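You operate a simulated robot arm through the tools that you are given. There is no shell and no other tool.

The job below is to be done with a simulated robot arm. You get a single attempt, and the scene is never put back.

Task
Gauge the pouch on the small sliding tray and sort it.
Fine: over 26 mm it goes in HELD, else in GOOD; lower the plunger on it, raise it again, and bring that tray back to the middle; the other pouches stay.
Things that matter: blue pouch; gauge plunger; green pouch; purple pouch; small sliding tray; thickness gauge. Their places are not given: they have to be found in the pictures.

Only the result counts: the job must be done as asked and must still hold three seconds after the hand-in. Knocking over, shifting, dropping, spilling or breaking anything else fails it.

Robot
A 6-joint arm with a fingered hand, fixed in place. Base frame: the origin is at the foot of the arm, x ahead of it, y to its left, z up; the work surface is at about z = 0.8. Units: m, degrees, N and s.
With the tool pointing down near the work surface it reaches from about 0.18 to 0.9 m from the base axis. Its first joint turns from -166.0 to 166.0 degrees. Payload 5 kg.
The tool frame sits at the grasp point between the pads (the TCP): z along the fingers, y along the line on which they close. The tips reach 0.037 m beyond it. Largest opening 0.124 m; the body of the gripper starts 0.043 m behind the TCP. The gripper is a hand of 3 fingers: y runs from the thumb to the fingers, the wrist lies at [-0.021, -0.125, -0.215] in the tool frame.
Orientation is told as [roll, pitch, yaw] about the base's x, y, z axes, in that order, counted from this pose: with the fingers straight down and the wrist toward the robot, the tool's x, y and z point along [0, 1, 0], [1, 0, 0] and [0, 0, -1] of the base frame.

Tools
- The arm moves only by the tool drive_tool. Its argument "steps" is a list of rows, each a list of 6 numbers: the shift along the tool's x, y, z in m, then the turn, a rotation vector about the tool's x, y, z in rad. In form: [[dx, dy, dz, rx, ry, rz], ...]. A call has 1 to 20 rows; each row shifts and turns the commanded pose from where the row before left it, along the tool's axes as they then stand. Rows are played at 5 a second. More than 0.05 m and 8.6 degrees between two rows, and nothing of the call is played. Where a pose cannot be reached the arm comes as near as it can. A force on the tool above 90 N (or 10 N above the force at the start of the call, whichever is more), or a blocked arm, ends the call early, and 0.2 s more pass. In this call time passes only in rows, and 0.2 s behind the last. The reply holds the time, the measured pose of the TCP, the force on the tool along the base axes, the opening and the grip force, in the units named above and with some noise, with the torque about the TCP (base axes, N m) and any sound that the robot's microphone picked up.
- Cameras (640 x 400 px; columns grow to the right, rows downward): "scene" is fixed at [0.2043, -0.4965, 1.5723]; the picture's right is [0.88, -0.47, 0.00], its down [-0.28, -0.53, -0.80] and it looks along [0.38, 0.71, -0.60] (base axes); focal length 354 px, centre (320, 200). "wrist" rides on the gripper at [0.073, -0.104, -0.154] in the tool frame; the picture's right is [-0.83, 0.26, -0.49], its down [-0.51, -0.72, 0.47] and it looks along [-0.23, 0.64, 0.73] (tool axes); focal length 243 px, centre (320, 200).
- grab_frame(camera): a new picture of that camera. It takes no simulated time.
- finger_targets(index, middle, thumb_bend, thumb_turn): sets how far each is bent, from 0 (flat) to 100 (curled in); at 30 the hand is open as for a grip, at 70 the pads meet at the TCP. One left out holds its place. A second passes; each finger stops where it meets its share of the squeeze, and holds until it gets a number again. It is the only way to open and close the hand. It gives what a move gives, with no picture; readings hold the bend of each and the force on the fingers (four entries, about 0 where the hand has none), thumb and palm. thumb_turn goes from beside the hand (0) to across from the fingers (100), as for a grip.
- probe_pixels(camera, pixels): for up to 12 pixels [column, row] of the newest picture of that camera ("zoom" is the newest enlarged one), the place [x, y, z] in the base frame of the surface seen there, good to about 0.002 m, but the place of the scene camera against the robot may be out by one fixed shift of up to 0.025 m in any direction. It takes no simulated time.
- zoom(camera, box): a new picture of the part [left, top, right, bottom] of that camera's present view, enlarged. It takes no simulated time.
- sign_off(): hands the job in; it is judged then, once.

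Unless the task says otherwise, let go and move clear before handing in.

The tools are called by a JSON object that holds its "api" and its "payload". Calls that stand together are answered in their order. drive_tool: Moves the arm, as the interface text tells. Its arguments: {"type":"object","properties":{"steps":{"type":"array"}},"required":["steps"]} The other tools are called the same way: finger_targets (index, middle, thumb_bend, thumb_turn) moves the fingers one by one; grab_frame (camera) takes a picture; probe_pixels (camera, pixels) gives the place of the surface under pixels of a picture; zoom (camera, box) takes an enlarged picture of a part of a camera's view; sign_off () hands the job in.

At the start:

```text
time: 0.0
ee_pos: [0.6085, 0.4297, 1.1345]
tool_rot: [0.1, 0.0, 0.1]
ft_force: [0.2, 0.4, 0.3]
wrist_torque: [-0.02, 0.01, -0.02]
finger_gap: 0.1235
finger_force: 0.0
shape: jaw
bend: [30.0, 30.0, 30.0, 98.0]
finger forces: [0.1, 0.0, 0.0, 0.0, 0.0, 0.0]
```

scene: 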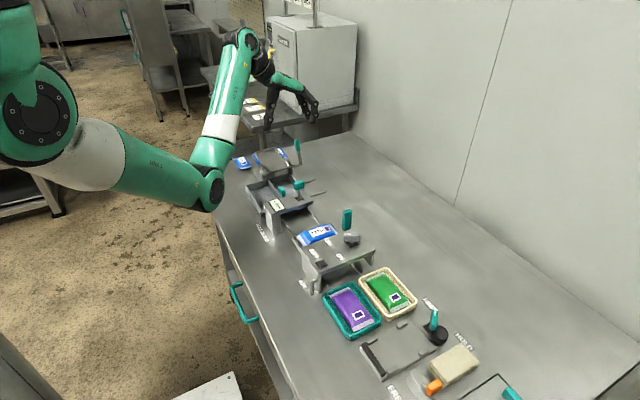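
wrist: 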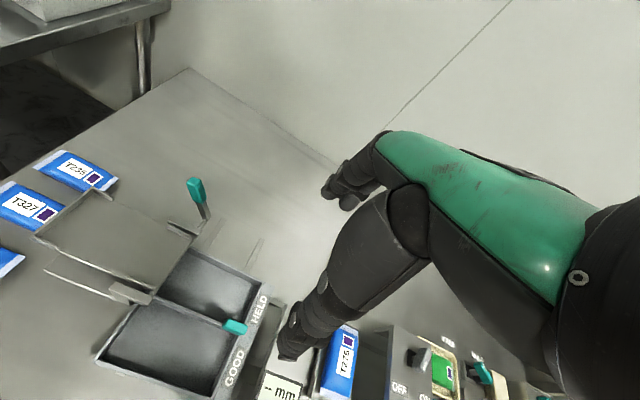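

The scene picture shows several stations along the bench: trays, bins, a gauge reading "-- mm", and pouches (blue near (317,235), purple (352,308), green (387,290)). I'll zoom in on the details before moving.

{"api": "zoom", "payload": {"camera": "scene", "box": [220, 130, 380, 230]}}

{"api": "zoom", "payload": {"camera": "scene", "box": [280, 200, 440, 300]}}

{"api": "zoom", "payload": {"camera": "scene", "box": [320, 270, 528, 400]}}

{"api": "zoom", "payload": {"camera": "wrist", "box": [0, 130, 300, 400]}}

{"api": "zoom", "payload": {"camera": "wrist", "box": [240, 280, 560, 400]}}

```text
4.00 times, centred on (300, 180) of scene
```

zoom: 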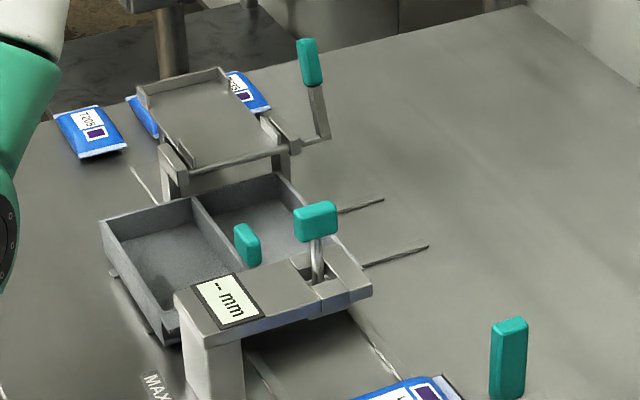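

```text
4.00 times, centred on (360, 250) of scene
```

zoom: 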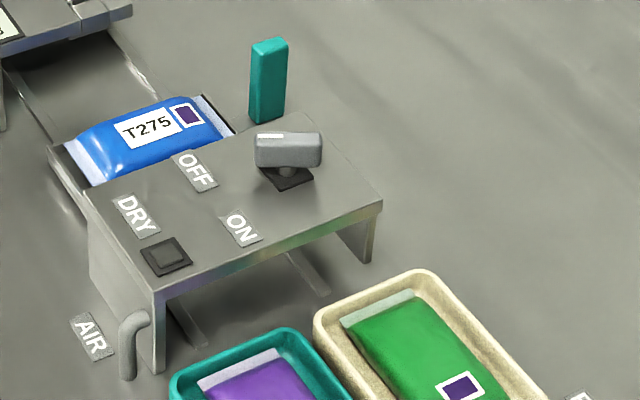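

```text
3.08 times, centred on (424, 335) of scene
```

zoom: 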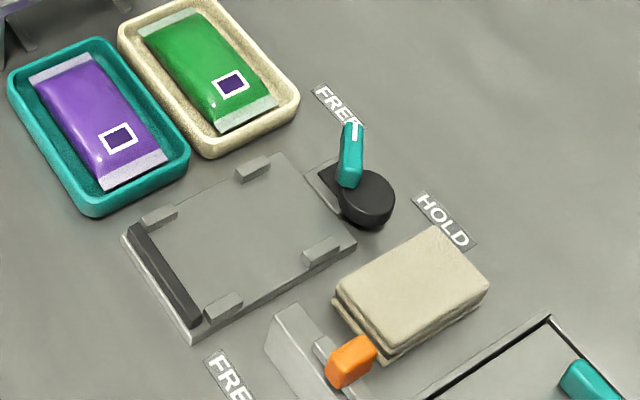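

```text
1.48 times, centred on (150, 265) of wrist
```

zoom: 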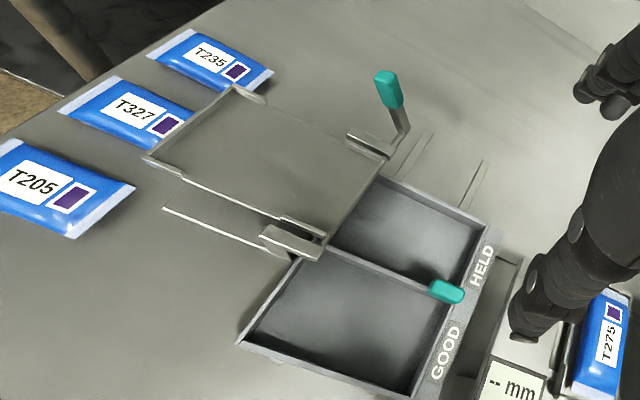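

```text
2.00 times, centred on (400, 340) of wrist
```

zoom: 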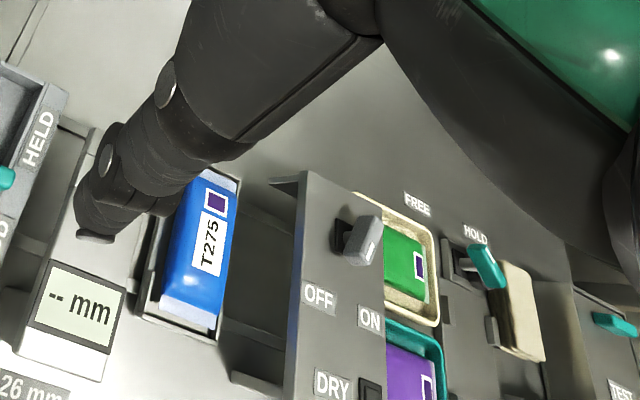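

The zooms show a two-compartment bin (HELD/GOOD), a gauge with "-- mm", pouch T275 on a tray with a teal handle, and a tunnel with ON/OFF knob. I'll probe positions of these parts.

{"api": "zoom", "payload": {"camera": "scene", "box": [240, 160, 368, 240]}}

{"api": "zoom", "payload": {"camera": "scene", "box": [250, 180, 410, 300]}}

{"api": "zoom", "payload": {"camera": "scene", "box": [380, 300, 540, 400]}}

{"api": "probe_pixels", "payload": {"camera": "scene", "pixels": [[317, 235], [303, 240], [334, 228], [347, 212], [347, 225], [299, 184], [282, 190], [277, 204], [258, 195], [280, 180], [300, 190], [263, 233]]}}

{"api": "probe_pixels", "payload": {"camera": "scene", "pixels": [[310, 262], [340, 250], [352, 238], [352, 310], [388, 290], [297, 145], [265, 155], [242, 162], [405, 345], [434, 318], [454, 362], [400, 200]]}}

```text
5.00 times, centred on (304, 200) of scene
```

zoom: 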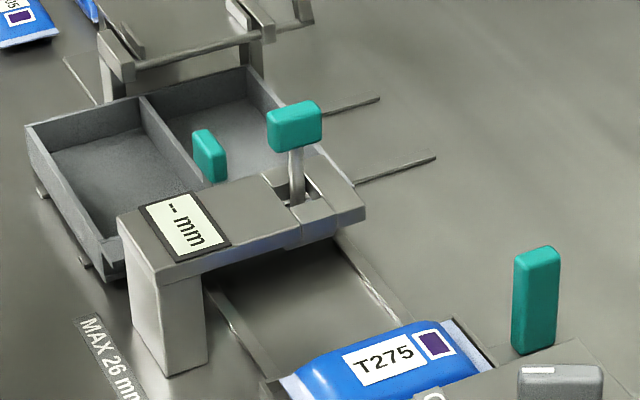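

```text
3.33 times, centred on (330, 240) of scene
```

zoom: 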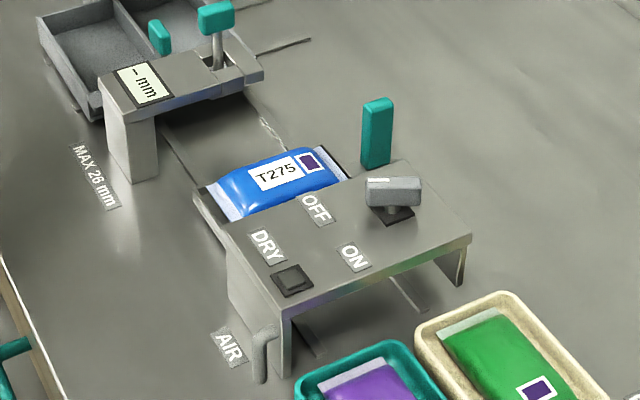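

```text
4.00 times, centred on (460, 350) of scene
```

zoom: 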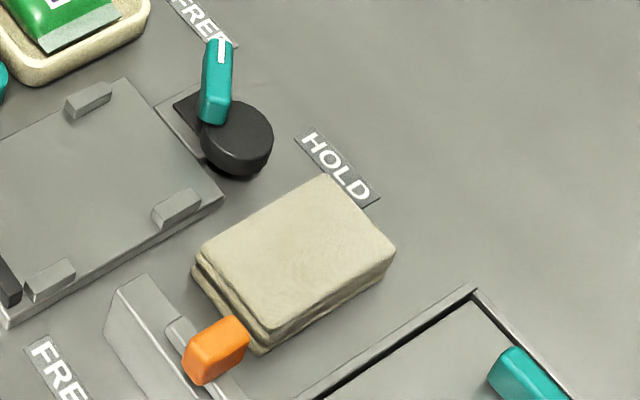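

```text
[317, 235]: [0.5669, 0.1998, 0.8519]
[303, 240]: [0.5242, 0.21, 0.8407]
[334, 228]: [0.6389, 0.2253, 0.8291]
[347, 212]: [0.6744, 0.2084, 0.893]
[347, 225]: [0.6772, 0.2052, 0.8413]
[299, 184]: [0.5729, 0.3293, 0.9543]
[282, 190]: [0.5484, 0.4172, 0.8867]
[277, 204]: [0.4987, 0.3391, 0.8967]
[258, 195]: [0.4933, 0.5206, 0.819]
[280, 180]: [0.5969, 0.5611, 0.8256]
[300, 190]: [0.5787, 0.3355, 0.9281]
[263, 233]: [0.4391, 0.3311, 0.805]
```

```text
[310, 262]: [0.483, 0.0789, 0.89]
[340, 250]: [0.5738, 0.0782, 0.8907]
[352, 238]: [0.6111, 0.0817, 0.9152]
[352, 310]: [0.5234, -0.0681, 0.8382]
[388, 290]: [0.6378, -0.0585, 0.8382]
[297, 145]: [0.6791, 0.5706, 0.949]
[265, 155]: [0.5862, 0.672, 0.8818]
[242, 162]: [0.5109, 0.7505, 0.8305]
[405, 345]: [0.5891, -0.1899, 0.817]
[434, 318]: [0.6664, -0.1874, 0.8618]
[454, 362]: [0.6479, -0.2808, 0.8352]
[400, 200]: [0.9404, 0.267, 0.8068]
```

Scene probes put the gauge plunger near (0.575, 0.33), the tray pouch near (0.567, 0.20) and the bin around (0.55, 0.5). I'll probe the same things in the wrist picture to calibrate the scene camera's shift.

{"api": "probe_pixels", "payload": {"camera": "wrist", "pixels": [[232, 327], [195, 190], [204, 214], [343, 363], [352, 335], [338, 390], [284, 392], [160, 340], [205, 285], [120, 230], [15, 320], [280, 180]]}}

{"api": "probe_pixels", "payload": {"camera": "wrist", "pixels": [[100, 355], [140, 303], [192, 250], [267, 285], [240, 340], [218, 396], [418, 358], [440, 375], [482, 372], [95, 190], [40, 237], [150, 290]]}}

{"api": "zoom", "payload": {"camera": "scene", "box": [230, 20, 350, 140]}}

{"api": "probe_pixels", "payload": {"camera": "scene", "pixels": [[297, 150], [282, 191], [306, 234], [326, 230], [278, 204], [240, 160]]}}

```text
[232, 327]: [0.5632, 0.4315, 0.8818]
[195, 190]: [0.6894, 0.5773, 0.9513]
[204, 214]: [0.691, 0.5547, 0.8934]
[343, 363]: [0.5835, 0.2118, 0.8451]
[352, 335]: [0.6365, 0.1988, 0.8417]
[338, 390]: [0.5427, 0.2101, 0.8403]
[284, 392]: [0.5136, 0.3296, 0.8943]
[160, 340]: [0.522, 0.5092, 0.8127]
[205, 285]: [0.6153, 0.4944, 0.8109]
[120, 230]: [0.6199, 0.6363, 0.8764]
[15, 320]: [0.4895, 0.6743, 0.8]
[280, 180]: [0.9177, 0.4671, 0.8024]
```

```text
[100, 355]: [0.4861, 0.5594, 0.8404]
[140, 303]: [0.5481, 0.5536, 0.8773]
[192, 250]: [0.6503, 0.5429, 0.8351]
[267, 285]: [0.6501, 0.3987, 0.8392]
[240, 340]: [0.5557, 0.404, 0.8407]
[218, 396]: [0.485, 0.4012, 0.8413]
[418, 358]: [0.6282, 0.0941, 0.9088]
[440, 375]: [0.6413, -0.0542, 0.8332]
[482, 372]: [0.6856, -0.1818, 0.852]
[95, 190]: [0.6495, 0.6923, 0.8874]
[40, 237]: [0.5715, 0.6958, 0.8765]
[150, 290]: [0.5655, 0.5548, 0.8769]
```

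```text
3.33 times, centred on (290, 80) of scene
```

zoom: 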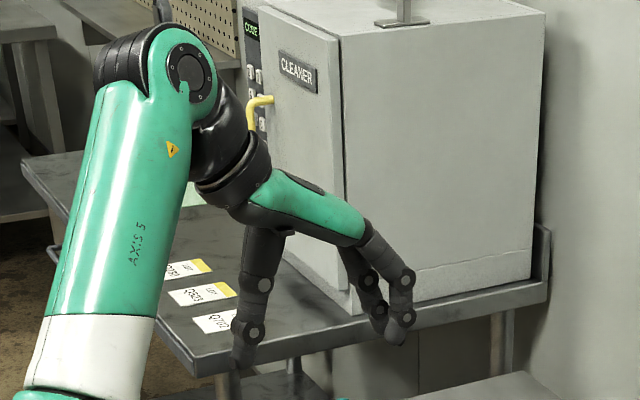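

```text
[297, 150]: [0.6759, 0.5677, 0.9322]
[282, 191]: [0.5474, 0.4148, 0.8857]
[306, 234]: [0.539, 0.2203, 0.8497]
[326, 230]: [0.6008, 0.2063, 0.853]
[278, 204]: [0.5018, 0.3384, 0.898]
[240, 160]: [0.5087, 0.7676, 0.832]
```

Comparing the two cameras, scene readings need about (+0.013, +0.011, -0.005) to match the wrist camera. I'll check where the elbow and hand sit (scene (207,187), (250,45), (300,100)) before choosing approach directions.

{"api": "probe_pixels", "payload": {"camera": "scene", "pixels": [[207, 187], [150, 170], [221, 130], [247, 45], [268, 75], [268, 120], [310, 112], [303, 85], [220, 160], [90, 150], [30, 100], [316, 200]]}}

{"api": "probe_pixels", "payload": {"camera": "scene", "pixels": [[312, 207], [304, 211], [296, 217], [288, 222], [273, 217], [302, 270], [317, 288], [372, 251], [337, 231], [293, 245], [322, 224], [316, 246]]}}

```text
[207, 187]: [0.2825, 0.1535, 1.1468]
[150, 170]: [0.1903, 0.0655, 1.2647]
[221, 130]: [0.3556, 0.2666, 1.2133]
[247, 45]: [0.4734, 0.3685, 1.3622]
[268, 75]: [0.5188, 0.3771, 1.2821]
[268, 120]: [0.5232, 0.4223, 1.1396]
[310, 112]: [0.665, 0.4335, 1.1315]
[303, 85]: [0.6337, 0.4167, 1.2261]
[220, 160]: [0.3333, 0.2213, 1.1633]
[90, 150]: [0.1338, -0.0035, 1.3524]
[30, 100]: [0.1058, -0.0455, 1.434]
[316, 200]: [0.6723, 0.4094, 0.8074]
```

```text
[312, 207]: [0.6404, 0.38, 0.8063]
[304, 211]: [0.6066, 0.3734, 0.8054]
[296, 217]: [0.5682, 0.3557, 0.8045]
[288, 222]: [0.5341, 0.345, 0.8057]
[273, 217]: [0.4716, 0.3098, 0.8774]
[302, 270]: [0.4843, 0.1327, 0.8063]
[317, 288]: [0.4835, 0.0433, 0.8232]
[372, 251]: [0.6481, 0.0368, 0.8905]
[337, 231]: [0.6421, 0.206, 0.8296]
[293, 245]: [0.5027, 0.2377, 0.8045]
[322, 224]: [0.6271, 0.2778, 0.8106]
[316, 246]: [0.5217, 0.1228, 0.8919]
```

The elbow is high enough (z≈1.15) and the table reads 0.805 in the scene, so its z shift is about -0.005. I'll yaw the hand +90° (wrist toward -y) at the current height so it can work on the tray handle and pouch without touching the gauge.

{"api": "drive_tool", "payload": {"steps": [[0, 0, 0, 0, 0, -0.1428], [0, 0, 0, 0, 0, -0.1428], [0, 0, 0, 0, 0, -0.1428], [0, 0, 0, 0, 0, -0.1428], [0, 0, 0, 0, 0, -0.1428], [0, 0, 0, 0, 0, -0.1428], [0, 0, 0, 0, 0, -0.1428], [0, 0, 0, 0, 0, -0.1428], [0, 0, 0, 0, 0, -0.1428], [0, 0, 0, 0, 0, -0.1428], [0, 0, 0, 0, 0, -0.1428]]}}

```text
time: 2.4
ee_pos: [0.6083, 0.4297, 1.1355]
tool_rot: [0.0, 0.0, 90.2]
ft_force: [-0.7, 0.1, -0.7]
wrist_torque: [-0.03, -0.03, 0.0]
finger_gap: 0.1237
finger_force: 0.1
shape: jaw
bend: [30.0, 30.0, 30.0, 98.0]
finger forces: [0.0, 0.0, 0.0, 0.0, 0.0, 0.1]
```

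The yaw is now 90.2° with no contact. I'll move back toward -y so the wrist camera looks at the tray and gauge.

{"api": "drive_tool", "payload": {"steps": [[-0.01, -0.045, 0, 0, 0, 0], [-0.01, -0.045, 0, 0, 0, 0], [-0.01, -0.045, 0, 0, 0, 0], [-0.01, -0.045, 0, 0, 0, 0], [-0.01, -0.045, 0, 0, 0, 0], [0, -0.045, 0, 0, 0, 0]]}}

{"api": "grab_frame", "payload": {"camera": "wrist"}}

{"api": "grab_frame", "payload": {"camera": "scene"}}

```text
time: 3.8
ee_pos: [0.6866, 0.1802, 1.1042]
tool_rot: [-0.2, 0.0, 90.0]
ft_force: [-0.4, 0.6, 0.6]
wrist_torque: [-0.05, -0.03, -0.01]
finger_gap: 0.1237
finger_force: 0.1
shape: jaw
bend: [30.0, 30.0, 30.0, 98.0]
finger forces: [0.1, 0.0, 0.1, 0.1, 0.0, 0.1]
out of reach, approached as far as the arm can: row 4, 5, 6
```

```text
taken
```

wrist: 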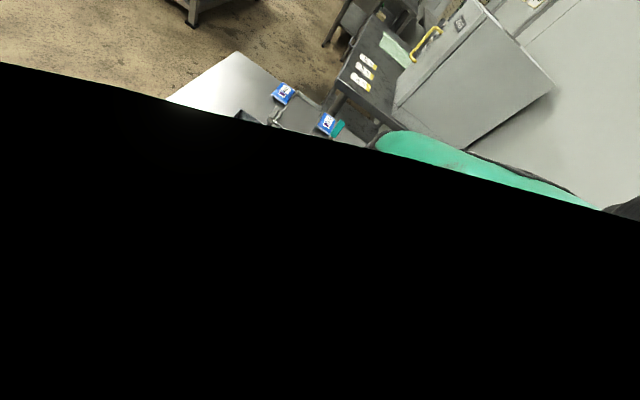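

```text
taken
```

scene: 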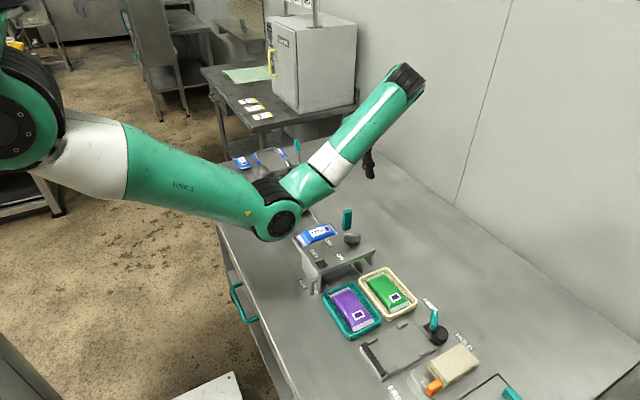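

Rows 4–6 were out of reach at yaw 90° this far out, and the wrist view is blocked by the forearm. I'll back up toward +y and lesser x to regain a good configuration.

{"api": "drive_tool", "payload": {"steps": [[0.01, 0.04, 0, 0, 0, 0], [0.01, 0.04, 0, 0, 0, 0], [0.02, 0.04, 0, 0, 0, 0]]}}

{"api": "grab_frame", "payload": {"camera": "wrist"}}

{"api": "grab_frame", "payload": {"camera": "scene"}}

```text
time: 4.6
ee_pos: [0.6474, 0.3001, 1.1052]
tool_rot: [0.1, 0.0, 90.1]
ft_force: [-0.7, -0.5, 0.2]
wrist_torque: [0.03, 0.02, 0.04]
finger_gap: 0.124
finger_force: 0.1
shape: jaw
bend: [30.0, 30.0, 30.0, 98.0]
finger forces: [0.1, 0.0, 0.0, 0.0, 0.1, 0.0]
```

```text
taken
```

wrist: 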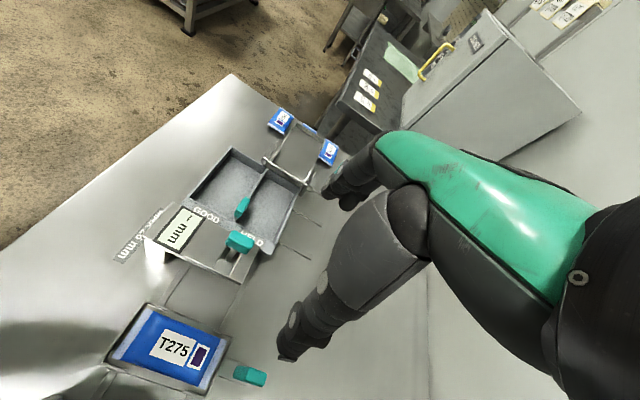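

```text
taken
```

scene: 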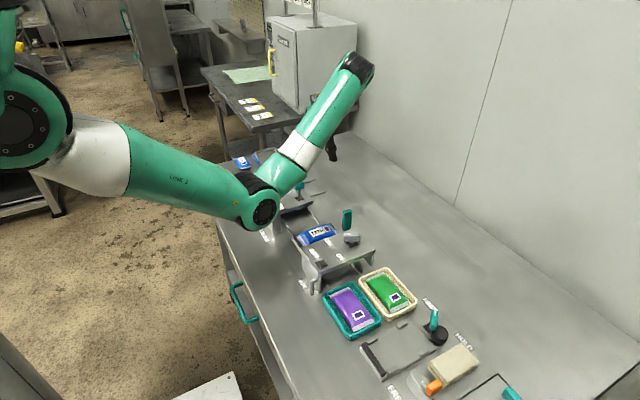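

This wrist view clearly shows the tray with T275 at (175,345), its handle at (250,376), gauge knob at (240,241), display (178,230) and bin. I'll zoom and probe precisely.

{"api": "zoom", "payload": {"camera": "wrist", "box": [90, 130, 330, 400]}}

{"api": "probe_pixels", "payload": {"camera": "wrist", "pixels": [[237, 238], [242, 241], [230, 250], [248, 260], [212, 270], [240, 280], [150, 242], [190, 215], [250, 376], [238, 373], [263, 380], [175, 345]]}}

{"api": "probe_pixels", "payload": {"camera": "wrist", "pixels": [[112, 358], [148, 308], [225, 340], [203, 388], [130, 345], [200, 370], [190, 195], [230, 152], [262, 172], [303, 190], [262, 250], [222, 228]]}}

```text
1.48 times, centred on (210, 265) of wrist
```

zoom: 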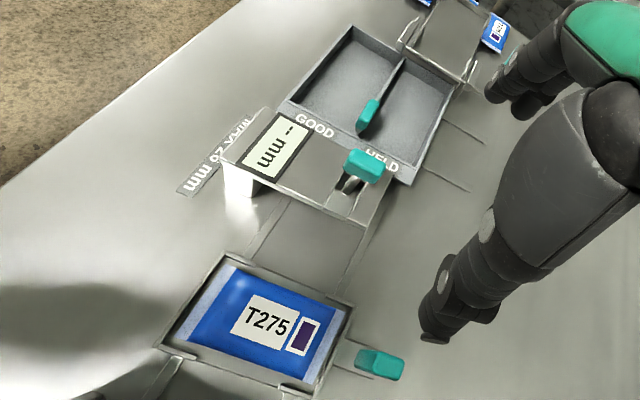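

```text
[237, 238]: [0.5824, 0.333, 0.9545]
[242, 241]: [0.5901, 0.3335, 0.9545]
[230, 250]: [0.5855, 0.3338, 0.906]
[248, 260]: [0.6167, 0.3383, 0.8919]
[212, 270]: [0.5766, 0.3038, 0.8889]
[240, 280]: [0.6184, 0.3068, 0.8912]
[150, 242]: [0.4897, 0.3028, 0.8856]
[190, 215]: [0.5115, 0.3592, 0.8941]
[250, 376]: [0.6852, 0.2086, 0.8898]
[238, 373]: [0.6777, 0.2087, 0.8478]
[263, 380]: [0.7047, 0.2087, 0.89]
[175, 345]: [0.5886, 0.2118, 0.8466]
```

```text
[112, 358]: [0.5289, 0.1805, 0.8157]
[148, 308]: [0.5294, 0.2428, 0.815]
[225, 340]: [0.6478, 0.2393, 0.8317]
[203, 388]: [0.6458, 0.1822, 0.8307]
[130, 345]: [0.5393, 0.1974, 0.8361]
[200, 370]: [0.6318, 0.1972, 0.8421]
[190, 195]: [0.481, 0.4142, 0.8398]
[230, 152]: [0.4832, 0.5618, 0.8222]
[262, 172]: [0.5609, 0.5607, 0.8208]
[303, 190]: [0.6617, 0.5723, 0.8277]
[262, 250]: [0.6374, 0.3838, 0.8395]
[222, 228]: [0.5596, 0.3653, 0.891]
```

T275's centre is at (0.589, 0.212), the handle top at (0.69, 0.209, 0.89), and the plunger knob top at (0.586, 0.334, 0.9545). The reach limit seems to be wrist bend at height, so I'll go lower and beside the handle in small steps at yaw 90°.

{"api": "drive_tool", "payload": {"steps": [[-0.02, 0, 0.03, 0, 0, 0], [-0.02, -0.02, 0.03, 0, 0, 0], [-0.003, -0.03, 0.03, 0, 0, 0], [0, -0.04, 0, 0, 0, 0]]}}

{"api": "grab_frame", "payload": {"camera": "scene"}}

{"api": "grab_frame", "payload": {"camera": "wrist"}}

```text
time: 5.6
ee_pos: [0.6913, 0.2099, 1.0157]
tool_rot: [-0.1, 0.0, 90.1]
ft_force: [-0.3, -0.1, 1.0]
wrist_torque: [-0.02, -0.02, 0.0]
finger_gap: 0.1239
finger_force: 0.0
shape: jaw
bend: [30.0, 30.0, 30.0, 98.0]
finger forces: [0.0, 0.0, 0.0, 0.1, 0.0, 0.0]
```

```text
taken
```

scene: 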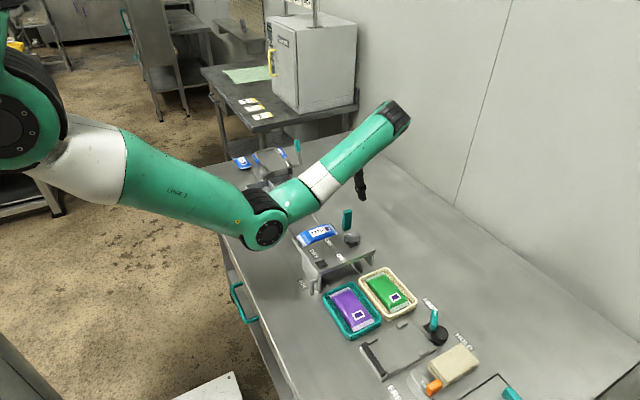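

```text
taken
```

wrist: 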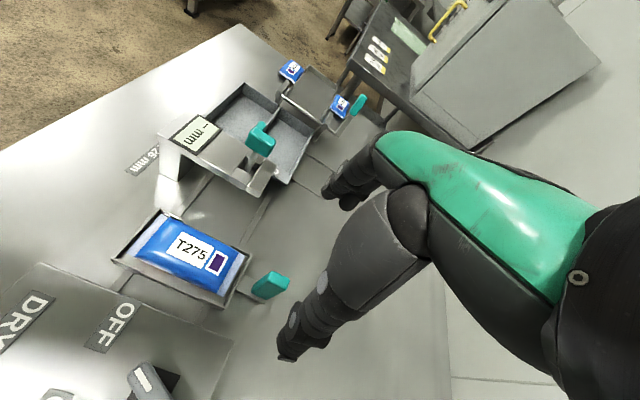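

The pose over the handle is reachable at lower height (TCP 0.691, 0.210, 1.016). I'll check the elbow's height and clearance to things on the bench.

{"api": "probe_pixels", "payload": {"camera": "scene", "pixels": [[265, 240], [268, 232], [245, 235], [255, 215], [290, 200], [320, 185], [350, 160], [395, 115], [180, 200], [290, 215]]}}

{"api": "probe_pixels", "payload": {"camera": "wrist", "pixels": [[265, 282], [280, 277], [257, 292], [270, 292], [282, 285], [256, 285], [268, 130], [262, 145], [275, 138], [250, 135], [180, 255], [286, 345]]}}

{"api": "zoom", "payload": {"camera": "wrist", "box": [180, 90, 360, 310]}}

```text
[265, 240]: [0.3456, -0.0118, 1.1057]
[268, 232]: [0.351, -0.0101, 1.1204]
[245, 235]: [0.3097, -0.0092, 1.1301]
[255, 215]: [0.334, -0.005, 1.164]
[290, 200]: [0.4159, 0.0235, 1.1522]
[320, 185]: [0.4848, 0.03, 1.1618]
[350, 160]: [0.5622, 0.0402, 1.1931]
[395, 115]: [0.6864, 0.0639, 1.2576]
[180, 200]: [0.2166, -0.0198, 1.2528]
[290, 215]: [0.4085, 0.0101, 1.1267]
```

```text
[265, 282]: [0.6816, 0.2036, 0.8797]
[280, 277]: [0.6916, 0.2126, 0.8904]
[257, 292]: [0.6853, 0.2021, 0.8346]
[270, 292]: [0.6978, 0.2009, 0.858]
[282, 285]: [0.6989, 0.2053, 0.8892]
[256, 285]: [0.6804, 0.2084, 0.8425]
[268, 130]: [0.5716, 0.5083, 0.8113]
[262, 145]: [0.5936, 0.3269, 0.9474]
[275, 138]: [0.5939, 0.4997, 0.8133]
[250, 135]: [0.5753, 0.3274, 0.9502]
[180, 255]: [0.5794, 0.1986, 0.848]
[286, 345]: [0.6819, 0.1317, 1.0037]
```

```text
1.82 times, centred on (270, 200) of wrist
```

zoom: 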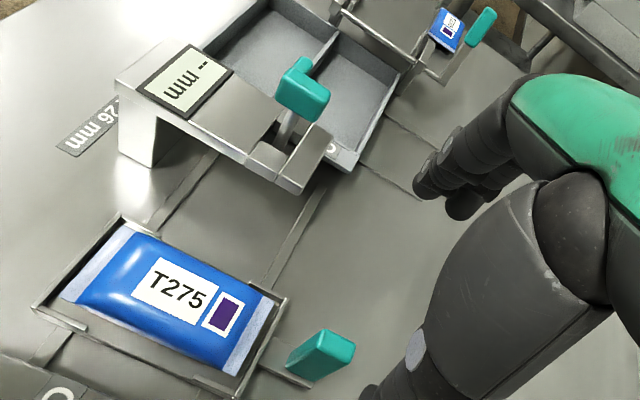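

The handle spans x 0.679–0.702, y 0.202–0.216, top 0.89, and the TCP is right above it. I'll descend part way and check clearances.

{"api": "drive_tool", "payload": {"steps": [[0, 0, 0.03, 0, 0, 0], [0, 0, 0.03, 0, 0, 0], [0, 0, 0.03, 0, 0, 0]]}}

{"api": "grab_frame", "payload": {"camera": "scene"}}

{"api": "grab_frame", "payload": {"camera": "wrist"}}

{"api": "probe_pixels", "payload": {"camera": "scene", "pixels": [[270, 250], [275, 240], [295, 222], [325, 200], [350, 175], [395, 140]]}}

```text
time: 6.4
ee_pos: [0.6906, 0.2102, 0.9256]
tool_rot: [-0.1, -0.1, 90.1]
ft_force: [0.0, -0.6, -0.2]
wrist_torque: [-0.01, 0.01, 0.0]
finger_gap: 0.1238
finger_force: 0.0
shape: jaw
bend: [30.0, 30.0, 30.0, 98.0]
finger forces: [0.0, 0.0, 0.0, 0.1, 0.1, 0.0]
```

```text
taken
```

scene: 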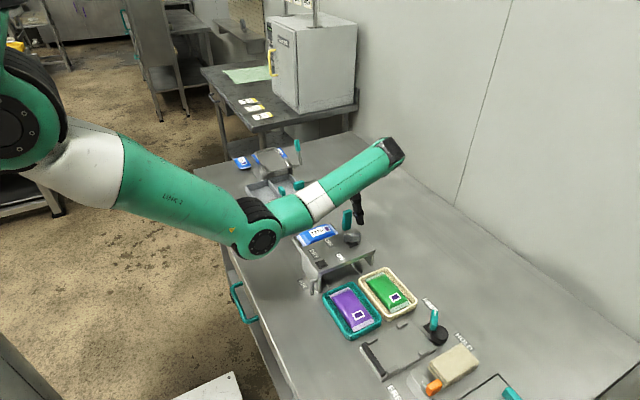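

```text
taken
```

wrist: 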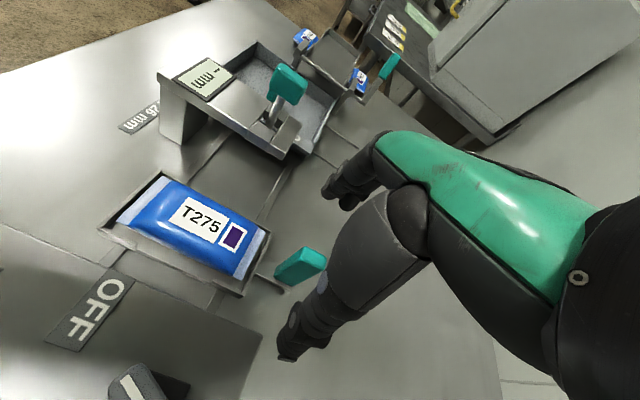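

```text
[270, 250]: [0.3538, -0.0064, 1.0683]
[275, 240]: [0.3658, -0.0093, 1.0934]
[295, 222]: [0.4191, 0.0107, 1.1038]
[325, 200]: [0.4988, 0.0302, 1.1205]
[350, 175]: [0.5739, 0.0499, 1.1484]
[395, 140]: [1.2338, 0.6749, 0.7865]
```

Clearances look good (forearm surface ≈1.1, dryer ≈0.92). I'll descend 0.048 m to put the pads around the handle top.

{"api": "drive_tool", "payload": {"steps": [[0, 0, 0.024, 0, 0, 0], [0, 0, 0.024, 0, 0, 0]]}}

{"api": "grab_frame", "payload": {"camera": "wrist"}}

{"api": "zoom", "payload": {"camera": "scene", "box": [290, 170, 418, 260]}}

```text
time: 7.0
ee_pos: [0.6908, 0.2103, 0.8782]
tool_rot: [0.0, -0.1, 90.0]
ft_force: [0.4, 0.4, 0.7]
wrist_torque: [-0.03, 0.0, 0.0]
finger_gap: 0.1241
finger_force: 0.0
shape: jaw
bend: [30.0, 30.0, 30.0, 98.0]
finger forces: [0.0, 0.0, 0.0, 0.1, 0.1, 0.0]
```

```text
taken
```

wrist: 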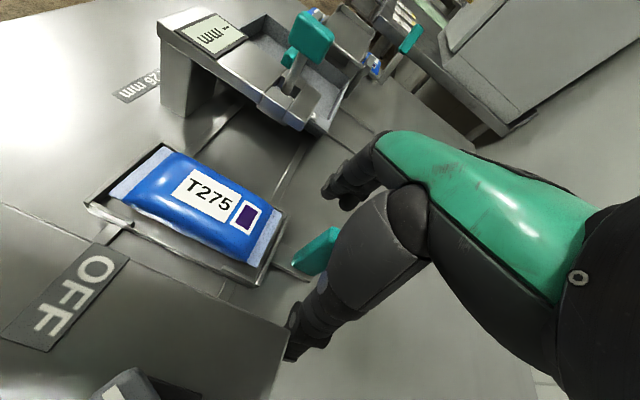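

```text
4.44 times, centred on (354, 215) of scene
```

zoom: 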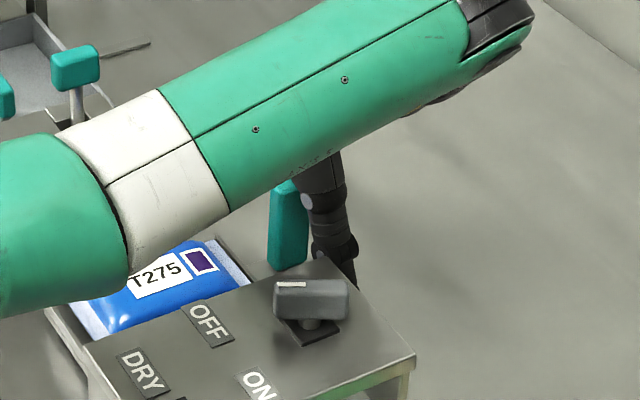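

The thumb and fingers straddle the handle at (318,250) with free space around. I'll close lightly on it.

{"api": "finger_targets", "payload": {"index": 67, "middle": 67, "thumb_bend": 67}}

{"api": "grab_frame", "payload": {"camera": "wrist"}}

```text
time: 8.0
ee_pos: [0.6909, 0.2085, 0.8771]
tool_rot: [0.0, 0.0, 90.2]
ft_force: [1.4, 0.8, -0.5]
wrist_torque: [0.04, 0.01, 0.06]
finger_gap: 0.0192
finger_force: 1.9
shape: fingers
bend: [66.0, 66.0, 66.0, 98.0]
finger forces: [1.2, 1.2, 0.0, 0.0, 1.3, 0.0]
```

```text
taken
```

wrist: 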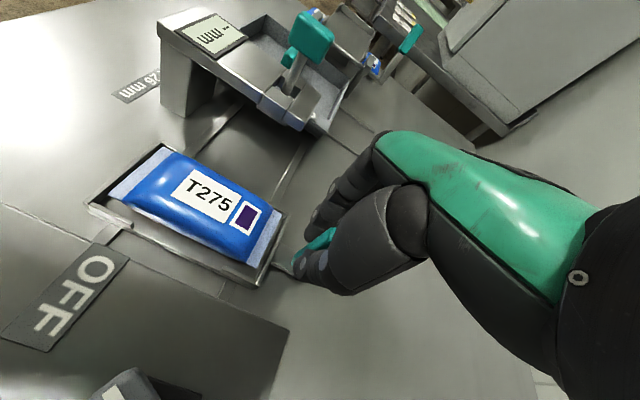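

Handle is gripped (gap 0.019 m, about 1.2 N each). Now slide the tray +y toward the gauge, slowly, watching the force.

{"api": "drive_tool", "payload": {"steps": [[0, 0.01, 0, 0, 0, 0], [0, 0.015, 0, 0, 0, 0], [0, 0.015, 0, 0, 0, 0], [0, 0.015, 0, 0, 0, 0]]}}

{"api": "grab_frame", "payload": {"camera": "wrist"}}

{"api": "grab_frame", "payload": {"camera": "scene"}}

```text
time: 9.0
ee_pos: [0.6896, 0.2649, 0.878]
tool_rot: [0.0, 0.1, 90.1]
ft_force: [0.9, -0.6, -0.8]
wrist_torque: [-0.02, -0.04, 0.0]
finger_gap: 0.0189
finger_force: 2.0
shape: fingers
bend: [67.0, 67.0, 65.0, 98.0]
finger forces: [0.6, 0.6, 0.0, 0.0, 1.8, 0.0]
```

```text
taken
```

wrist: 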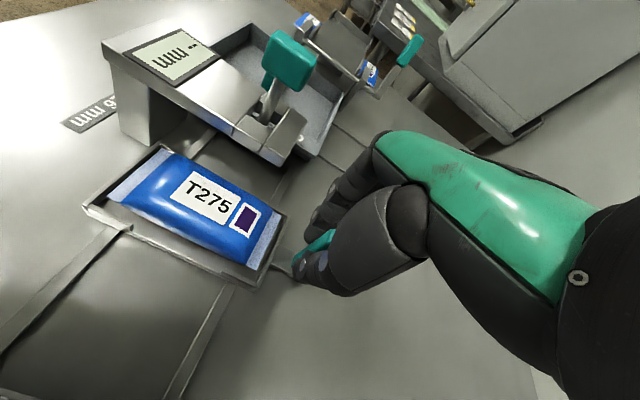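

```text
taken
```

scene: 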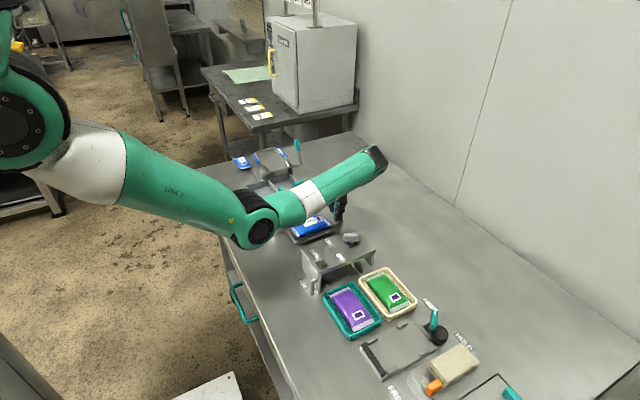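

The tray follows smoothly with the pouch. Checking the gauge arm's right end against my fingers' path before going on.

{"api": "probe_pixels", "payload": {"camera": "wrist", "pixels": [[300, 112], [278, 160], [292, 145], [250, 140], [290, 45], [300, 75], [268, 60], [270, 80], [312, 60], [190, 190], [240, 215], [298, 275]]}}

{"api": "zoom", "payload": {"camera": "wrist", "box": [80, 10, 340, 200]}}

```text
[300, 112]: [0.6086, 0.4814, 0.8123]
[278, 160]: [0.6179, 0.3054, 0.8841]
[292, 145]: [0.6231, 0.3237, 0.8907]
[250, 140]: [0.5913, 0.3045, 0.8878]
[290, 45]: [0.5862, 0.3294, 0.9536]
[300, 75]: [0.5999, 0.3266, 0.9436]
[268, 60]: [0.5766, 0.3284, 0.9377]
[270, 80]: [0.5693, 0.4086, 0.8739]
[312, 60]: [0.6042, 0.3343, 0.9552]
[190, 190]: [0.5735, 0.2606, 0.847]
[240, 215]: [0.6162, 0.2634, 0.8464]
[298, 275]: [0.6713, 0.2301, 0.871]
```

```text
2.11 times, centred on (210, 105) of wrist
```

zoom: 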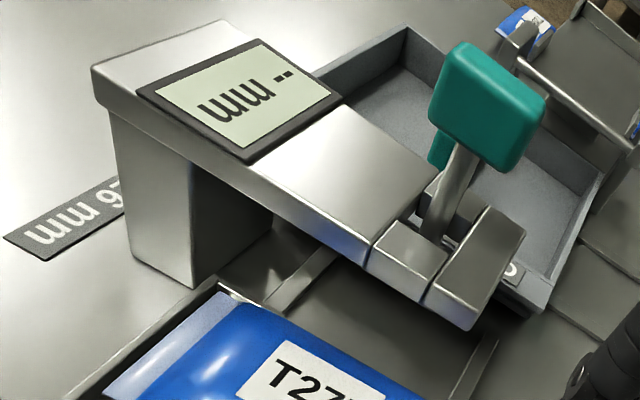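

The gauge arm ends at x≈0.625, clear of my fingers. Continue 0.066 m so the pouch centre sits under the plunger (y≈0.334).

{"api": "drive_tool", "payload": {"steps": [[0, 0.015, 0, 0, 0, 0], [0, 0.015, 0, 0, 0, 0], [0, 0.015, 0, 0, 0, 0], [0, 0.012, 0, 0, 0, 0], [0, 0.009, 0, 0, 0, 0]]}}

{"api": "grab_frame", "payload": {"camera": "wrist"}}

{"api": "grab_frame", "payload": {"camera": "scene"}}

```text
time: 10.2
ee_pos: [0.6903, 0.3321, 0.8773]
tool_rot: [0.0, 0.0, 90.1]
ft_force: [1.5, -0.6, 1.0]
wrist_torque: [0.01, -0.05, 0.01]
finger_gap: 0.0192
finger_force: 1.5
shape: fingers
bend: [67.0, 67.0, 65.0, 98.0]
finger forces: [0.8, 0.8, 0.2, 0.0, 1.7, 0.0]
```

```text
taken
```

wrist: 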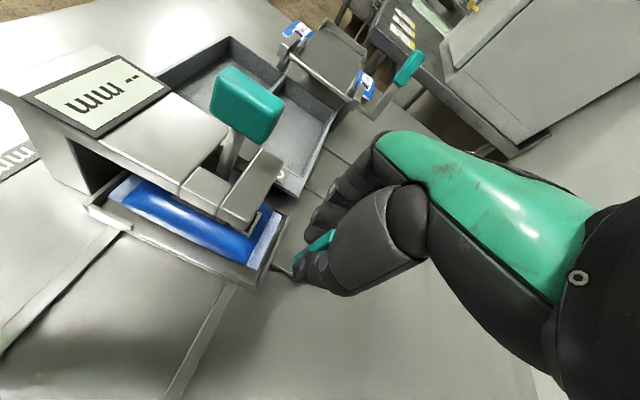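

```text
taken
```

scene: 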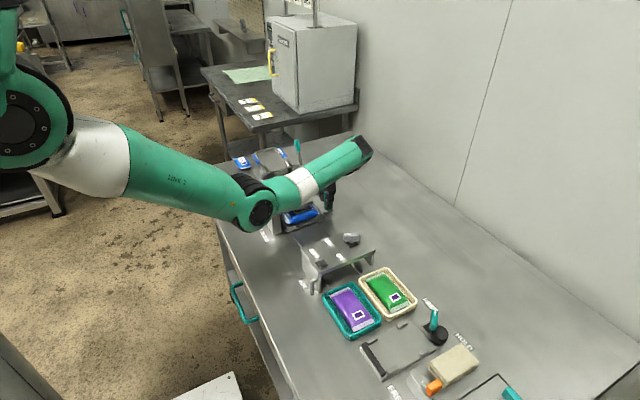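

The tray is now under the gauge. Probe the tray edges to confirm it is centred under the plunger.

{"api": "probe_pixels", "payload": {"camera": "wrist", "pixels": [[150, 228], [255, 282], [90, 205], [200, 252], [283, 222], [175, 210], [205, 225], [262, 262], [235, 150], [125, 190]]}}

{"api": "zoom", "payload": {"camera": "wrist", "box": [60, 120, 330, 300]}}

```text
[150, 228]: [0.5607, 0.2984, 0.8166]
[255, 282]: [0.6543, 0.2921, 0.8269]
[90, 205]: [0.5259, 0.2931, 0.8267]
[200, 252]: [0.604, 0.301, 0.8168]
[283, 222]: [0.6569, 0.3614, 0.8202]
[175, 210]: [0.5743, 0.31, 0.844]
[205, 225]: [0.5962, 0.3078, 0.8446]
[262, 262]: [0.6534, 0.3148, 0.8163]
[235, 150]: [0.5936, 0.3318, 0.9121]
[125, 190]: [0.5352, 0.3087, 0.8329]
```

```text
2.22 times, centred on (195, 210) of wrist
```

zoom: 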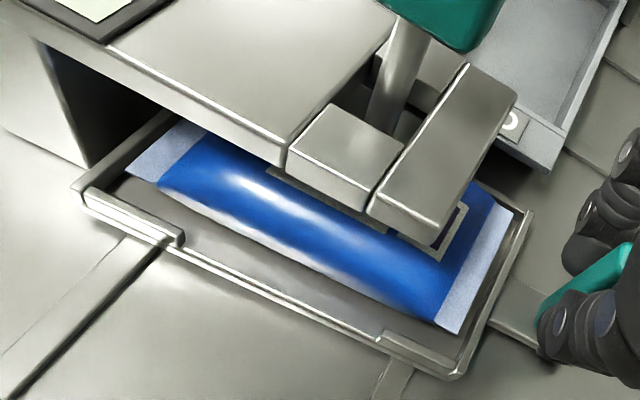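

The plunger's plate sits right over the middle of the pouch. I'll release the handle and lift straight up.

{"api": "finger_targets", "payload": {"index": 52, "middle": 52, "thumb_bend": 52}}

{"api": "drive_tool", "payload": {"steps": [[0, 0, -0.02, 0, 0, 0], [0, 0, -0.03, 0, 0, 0], [0, 0, -0.04, 0, 0, 0], [0, 0, -0.04, 0, 0, 0]]}}

{"api": "grab_frame", "payload": {"camera": "wrist"}}

{"api": "grab_frame", "payload": {"camera": "scene"}}

```text
time: 11.2
ee_pos: [0.6894, 0.333, 0.8779]
tool_rot: [-0.1, 0.0, 90.1]
ft_force: [0.5, -0.1, 1.0]
wrist_torque: [-0.05, 0.02, -0.01]
finger_gap: 0.0609
finger_force: 0.0
shape: fingers
bend: [52.0, 52.0, 52.0, 98.0]
finger forces: [0.0, 0.1, 0.0, 0.0, 0.0, 0.0]
```

```text
time: 12.2
ee_pos: [0.689, 0.3321, 1.0059]
tool_rot: [-0.1, 0.1, 90.1]
ft_force: [0.1, 0.4, 0.1]
wrist_torque: [-0.05, 0.01, -0.03]
finger_gap: 0.0609
finger_force: 0.0
shape: fingers
bend: [52.0, 52.0, 52.0, 98.0]
finger forces: [0.0, 0.1, 0.0, 0.0, 0.1, 0.0]
```

```text
taken
```

wrist: 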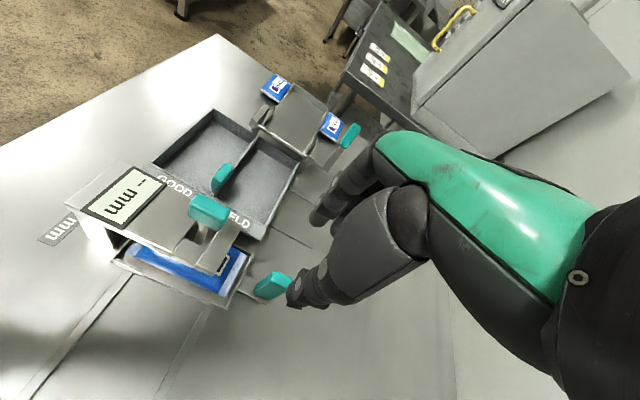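

```text
taken
```

scene: 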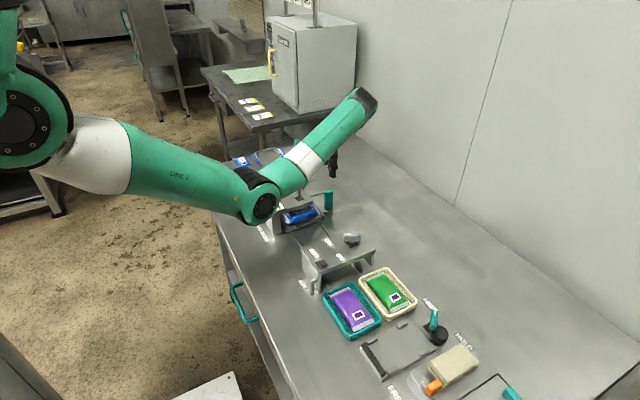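

The hand is clear and the tray stays put. I'll look at the gauge from the scene camera and gauge the plate's height over the pouch.

{"api": "zoom", "payload": {"camera": "scene", "box": [260, 180, 350, 240]}}

{"api": "zoom", "payload": {"camera": "wrist", "box": [90, 150, 310, 310]}}

{"api": "probe_pixels", "payload": {"camera": "wrist", "pixels": [[193, 203], [225, 215], [205, 198], [212, 210], [210, 222], [200, 235], [222, 265], [180, 255], [272, 283], [195, 262]]}}

```text
6.67 times, centred on (305, 210) of scene
```

zoom: 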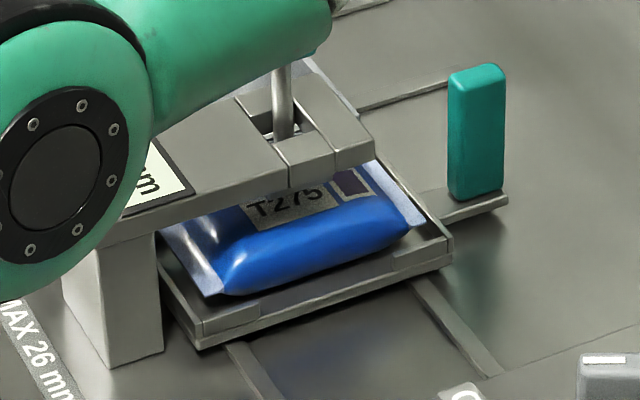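

```text
2.50 times, centred on (200, 230) of wrist
```

zoom: 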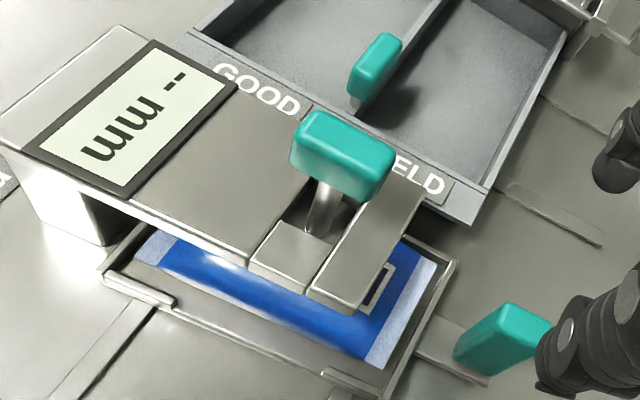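

```text
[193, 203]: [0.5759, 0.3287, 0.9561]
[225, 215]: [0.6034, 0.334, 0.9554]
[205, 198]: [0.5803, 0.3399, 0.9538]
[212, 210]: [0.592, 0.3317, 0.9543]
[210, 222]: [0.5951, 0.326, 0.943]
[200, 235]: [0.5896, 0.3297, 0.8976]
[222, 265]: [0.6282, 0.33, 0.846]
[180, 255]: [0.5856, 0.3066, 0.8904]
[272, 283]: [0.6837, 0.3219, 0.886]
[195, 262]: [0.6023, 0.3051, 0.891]
```

The knob is centred at about (0.587, 0.334), top 0.955. I'll move above it and descend so the fingers straddle it, staying high enough to keep the tips off the gauge body (0.892).

{"api": "drive_tool", "payload": {"steps": [[0.034, 0.0005, 0, 0, 0, 0], [0.034, 0.0005, 0, 0, 0, 0], [0.034, 0.001, 0, 0, 0, 0], [0, 0, 0.02, 0, 0, 0]]}}

{"api": "grab_frame", "payload": {"camera": "wrist"}}

{"api": "grab_frame", "payload": {"camera": "scene"}}

```text
time: 13.2
ee_pos: [0.5868, 0.3324, 0.9867]
tool_rot: [-0.1, 0.0, 90.1]
ft_force: [-0.4, -0.2, 0.2]
wrist_torque: [0.0, 0.01, -0.03]
finger_gap: 0.0609
finger_force: 0.0
shape: fingers
bend: [52.0, 52.0, 52.0, 98.0]
finger forces: [0.0, 0.1, 0.0, 0.0, 0.0, 0.0]
```

```text
taken
```

wrist: 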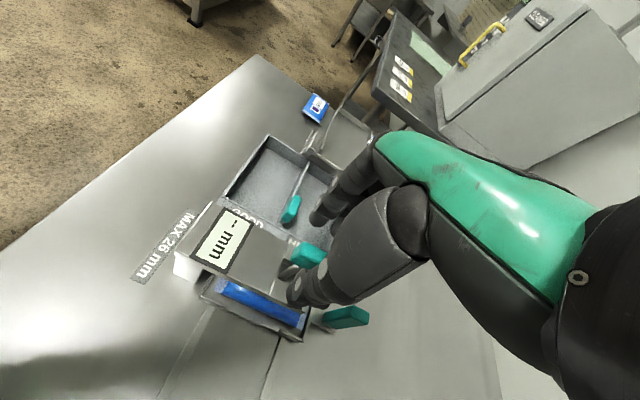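

```text
taken
```

scene: 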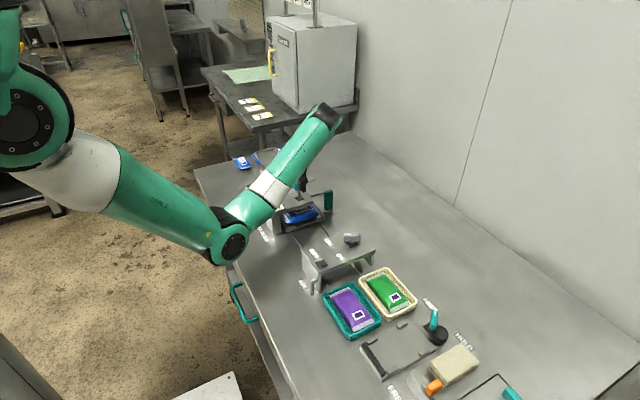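

The fingers are centred over the knob and the display is readable at (222,238). I'll check elbow height, then zoom on the fingers.

{"api": "probe_pixels", "payload": {"camera": "scene", "pixels": [[233, 255], [230, 245], [265, 205], [285, 185], [305, 160]]}}

{"api": "zoom", "payload": {"camera": "scene", "box": [250, 150, 370, 230]}}

{"api": "zoom", "payload": {"camera": "wrist", "box": [240, 180, 400, 340]}}

```text
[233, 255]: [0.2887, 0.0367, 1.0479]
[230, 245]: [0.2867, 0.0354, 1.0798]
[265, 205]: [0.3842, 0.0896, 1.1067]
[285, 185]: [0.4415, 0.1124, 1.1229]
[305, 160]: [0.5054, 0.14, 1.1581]
```

```text
5.00 times, centred on (310, 190) of scene
```

zoom: 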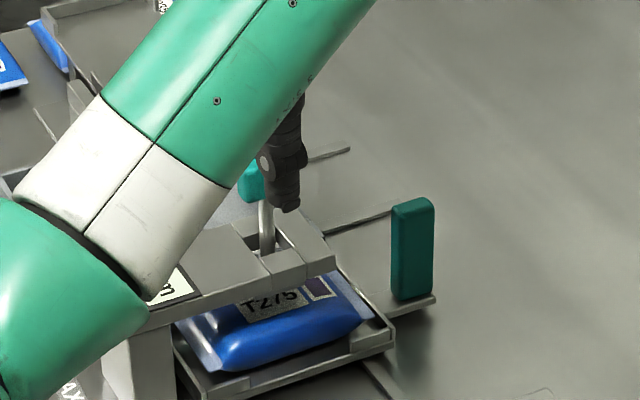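

```text
2.50 times, centred on (320, 260) of wrist
```

zoom: 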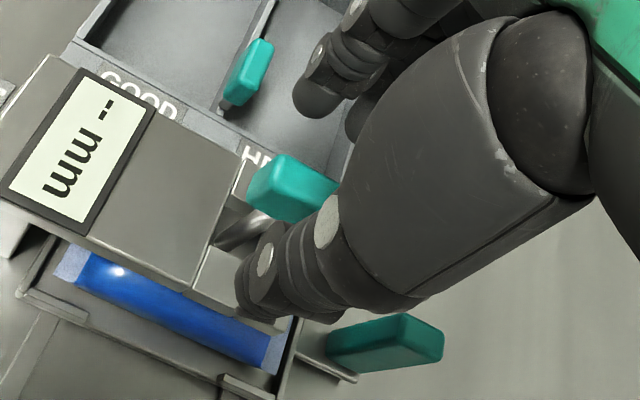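

Elbow clearance is fine. I'll descend 0.029 m and close on the knob.

{"api": "drive_tool", "payload": {"steps": [[0, 0.0005, 0.015, 0, 0, 0], [0, 0.0005, 0.014, 0, 0, 0]]}}

{"api": "finger_targets", "payload": {"index": 68, "middle": 68, "thumb_bend": 68}}

{"api": "zoom", "payload": {"camera": "wrist", "box": [160, 180, 400, 360]}}

{"api": "zoom", "payload": {"camera": "scene", "box": [250, 150, 370, 230]}}

```text
time: 13.8
ee_pos: [0.5875, 0.3333, 0.9586]
tool_rot: [0.0, 0.2, 90.2]
ft_force: [-0.8, 0.2, -0.2]
wrist_torque: [-0.01, -0.01, -0.01]
finger_gap: 0.0611
finger_force: 0.1
shape: fingers
bend: [52.0, 52.0, 52.0, 98.0]
finger forces: [0.0, 0.0, 0.1, 0.0, 0.0, 0.0]
```

```text
time: 14.8
ee_pos: [0.5883, 0.3351, 0.9596]
tool_rot: [0.0, 0.0, 90.1]
ft_force: [-1.4, 4.6, -2.3]
wrist_torque: [0.12, -0.01, 0.02]
finger_gap: 0.0187
finger_force: 4.0
shape: fingers
bend: [65.0, 66.0, 67.0, 98.0]
finger forces: [3.0, 3.3, 0.0, 0.1, 1.3, 0.0]
```

```text
2.22 times, centred on (280, 270) of wrist
```

zoom: 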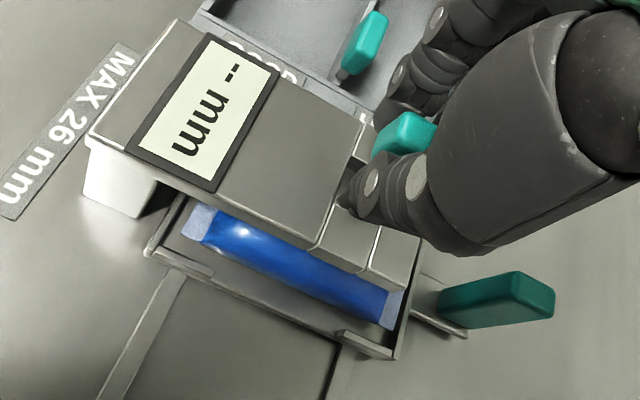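

```text
5.00 times, centred on (310, 190) of scene
```

zoom: 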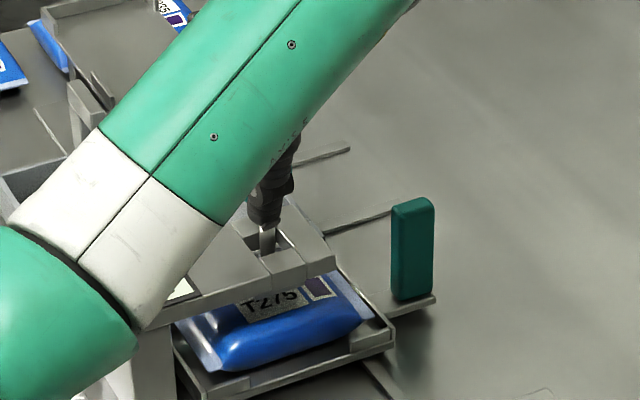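

The knob is held (grip 4 N). I'll trim the hand slightly +y to balance and press down 12 mm in small steps.

{"api": "drive_tool", "payload": {"steps": [[0, 0.001, 0, 0, 0, 0], [0, 0, 0.004, 0, 0, 0], [0, 0, 0.004, 0, 0, 0], [0, 0, 0.004, 0, 0, 0]]}}

{"api": "zoom", "payload": {"camera": "wrist", "box": [160, 180, 400, 360]}}

```text
time: 15.8
ee_pos: [0.5881, 0.335, 0.9467]
tool_rot: [0.0, 0.0, 90.0]
ft_force: [-1.6, 2.4, -1.4]
wrist_torque: [0.06, 0.07, 0.07]
finger_gap: 0.0184
finger_force: 3.3
shape: fingers
bend: [66.0, 66.0, 67.0, 97.0]
finger forces: [2.1, 2.4, 0.0, 0.0, 2.2, 0.1]
```

```text
2.22 times, centred on (280, 270) of wrist
```

zoom: 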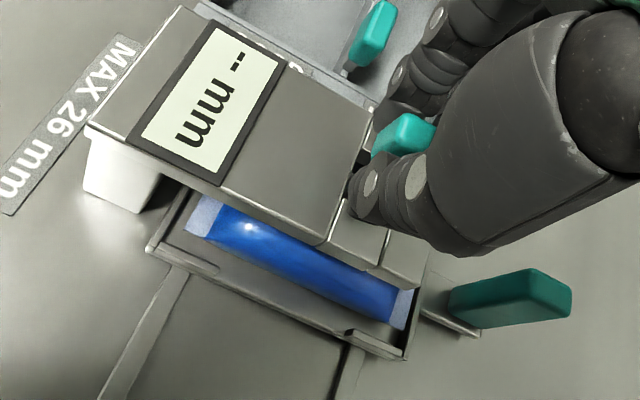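

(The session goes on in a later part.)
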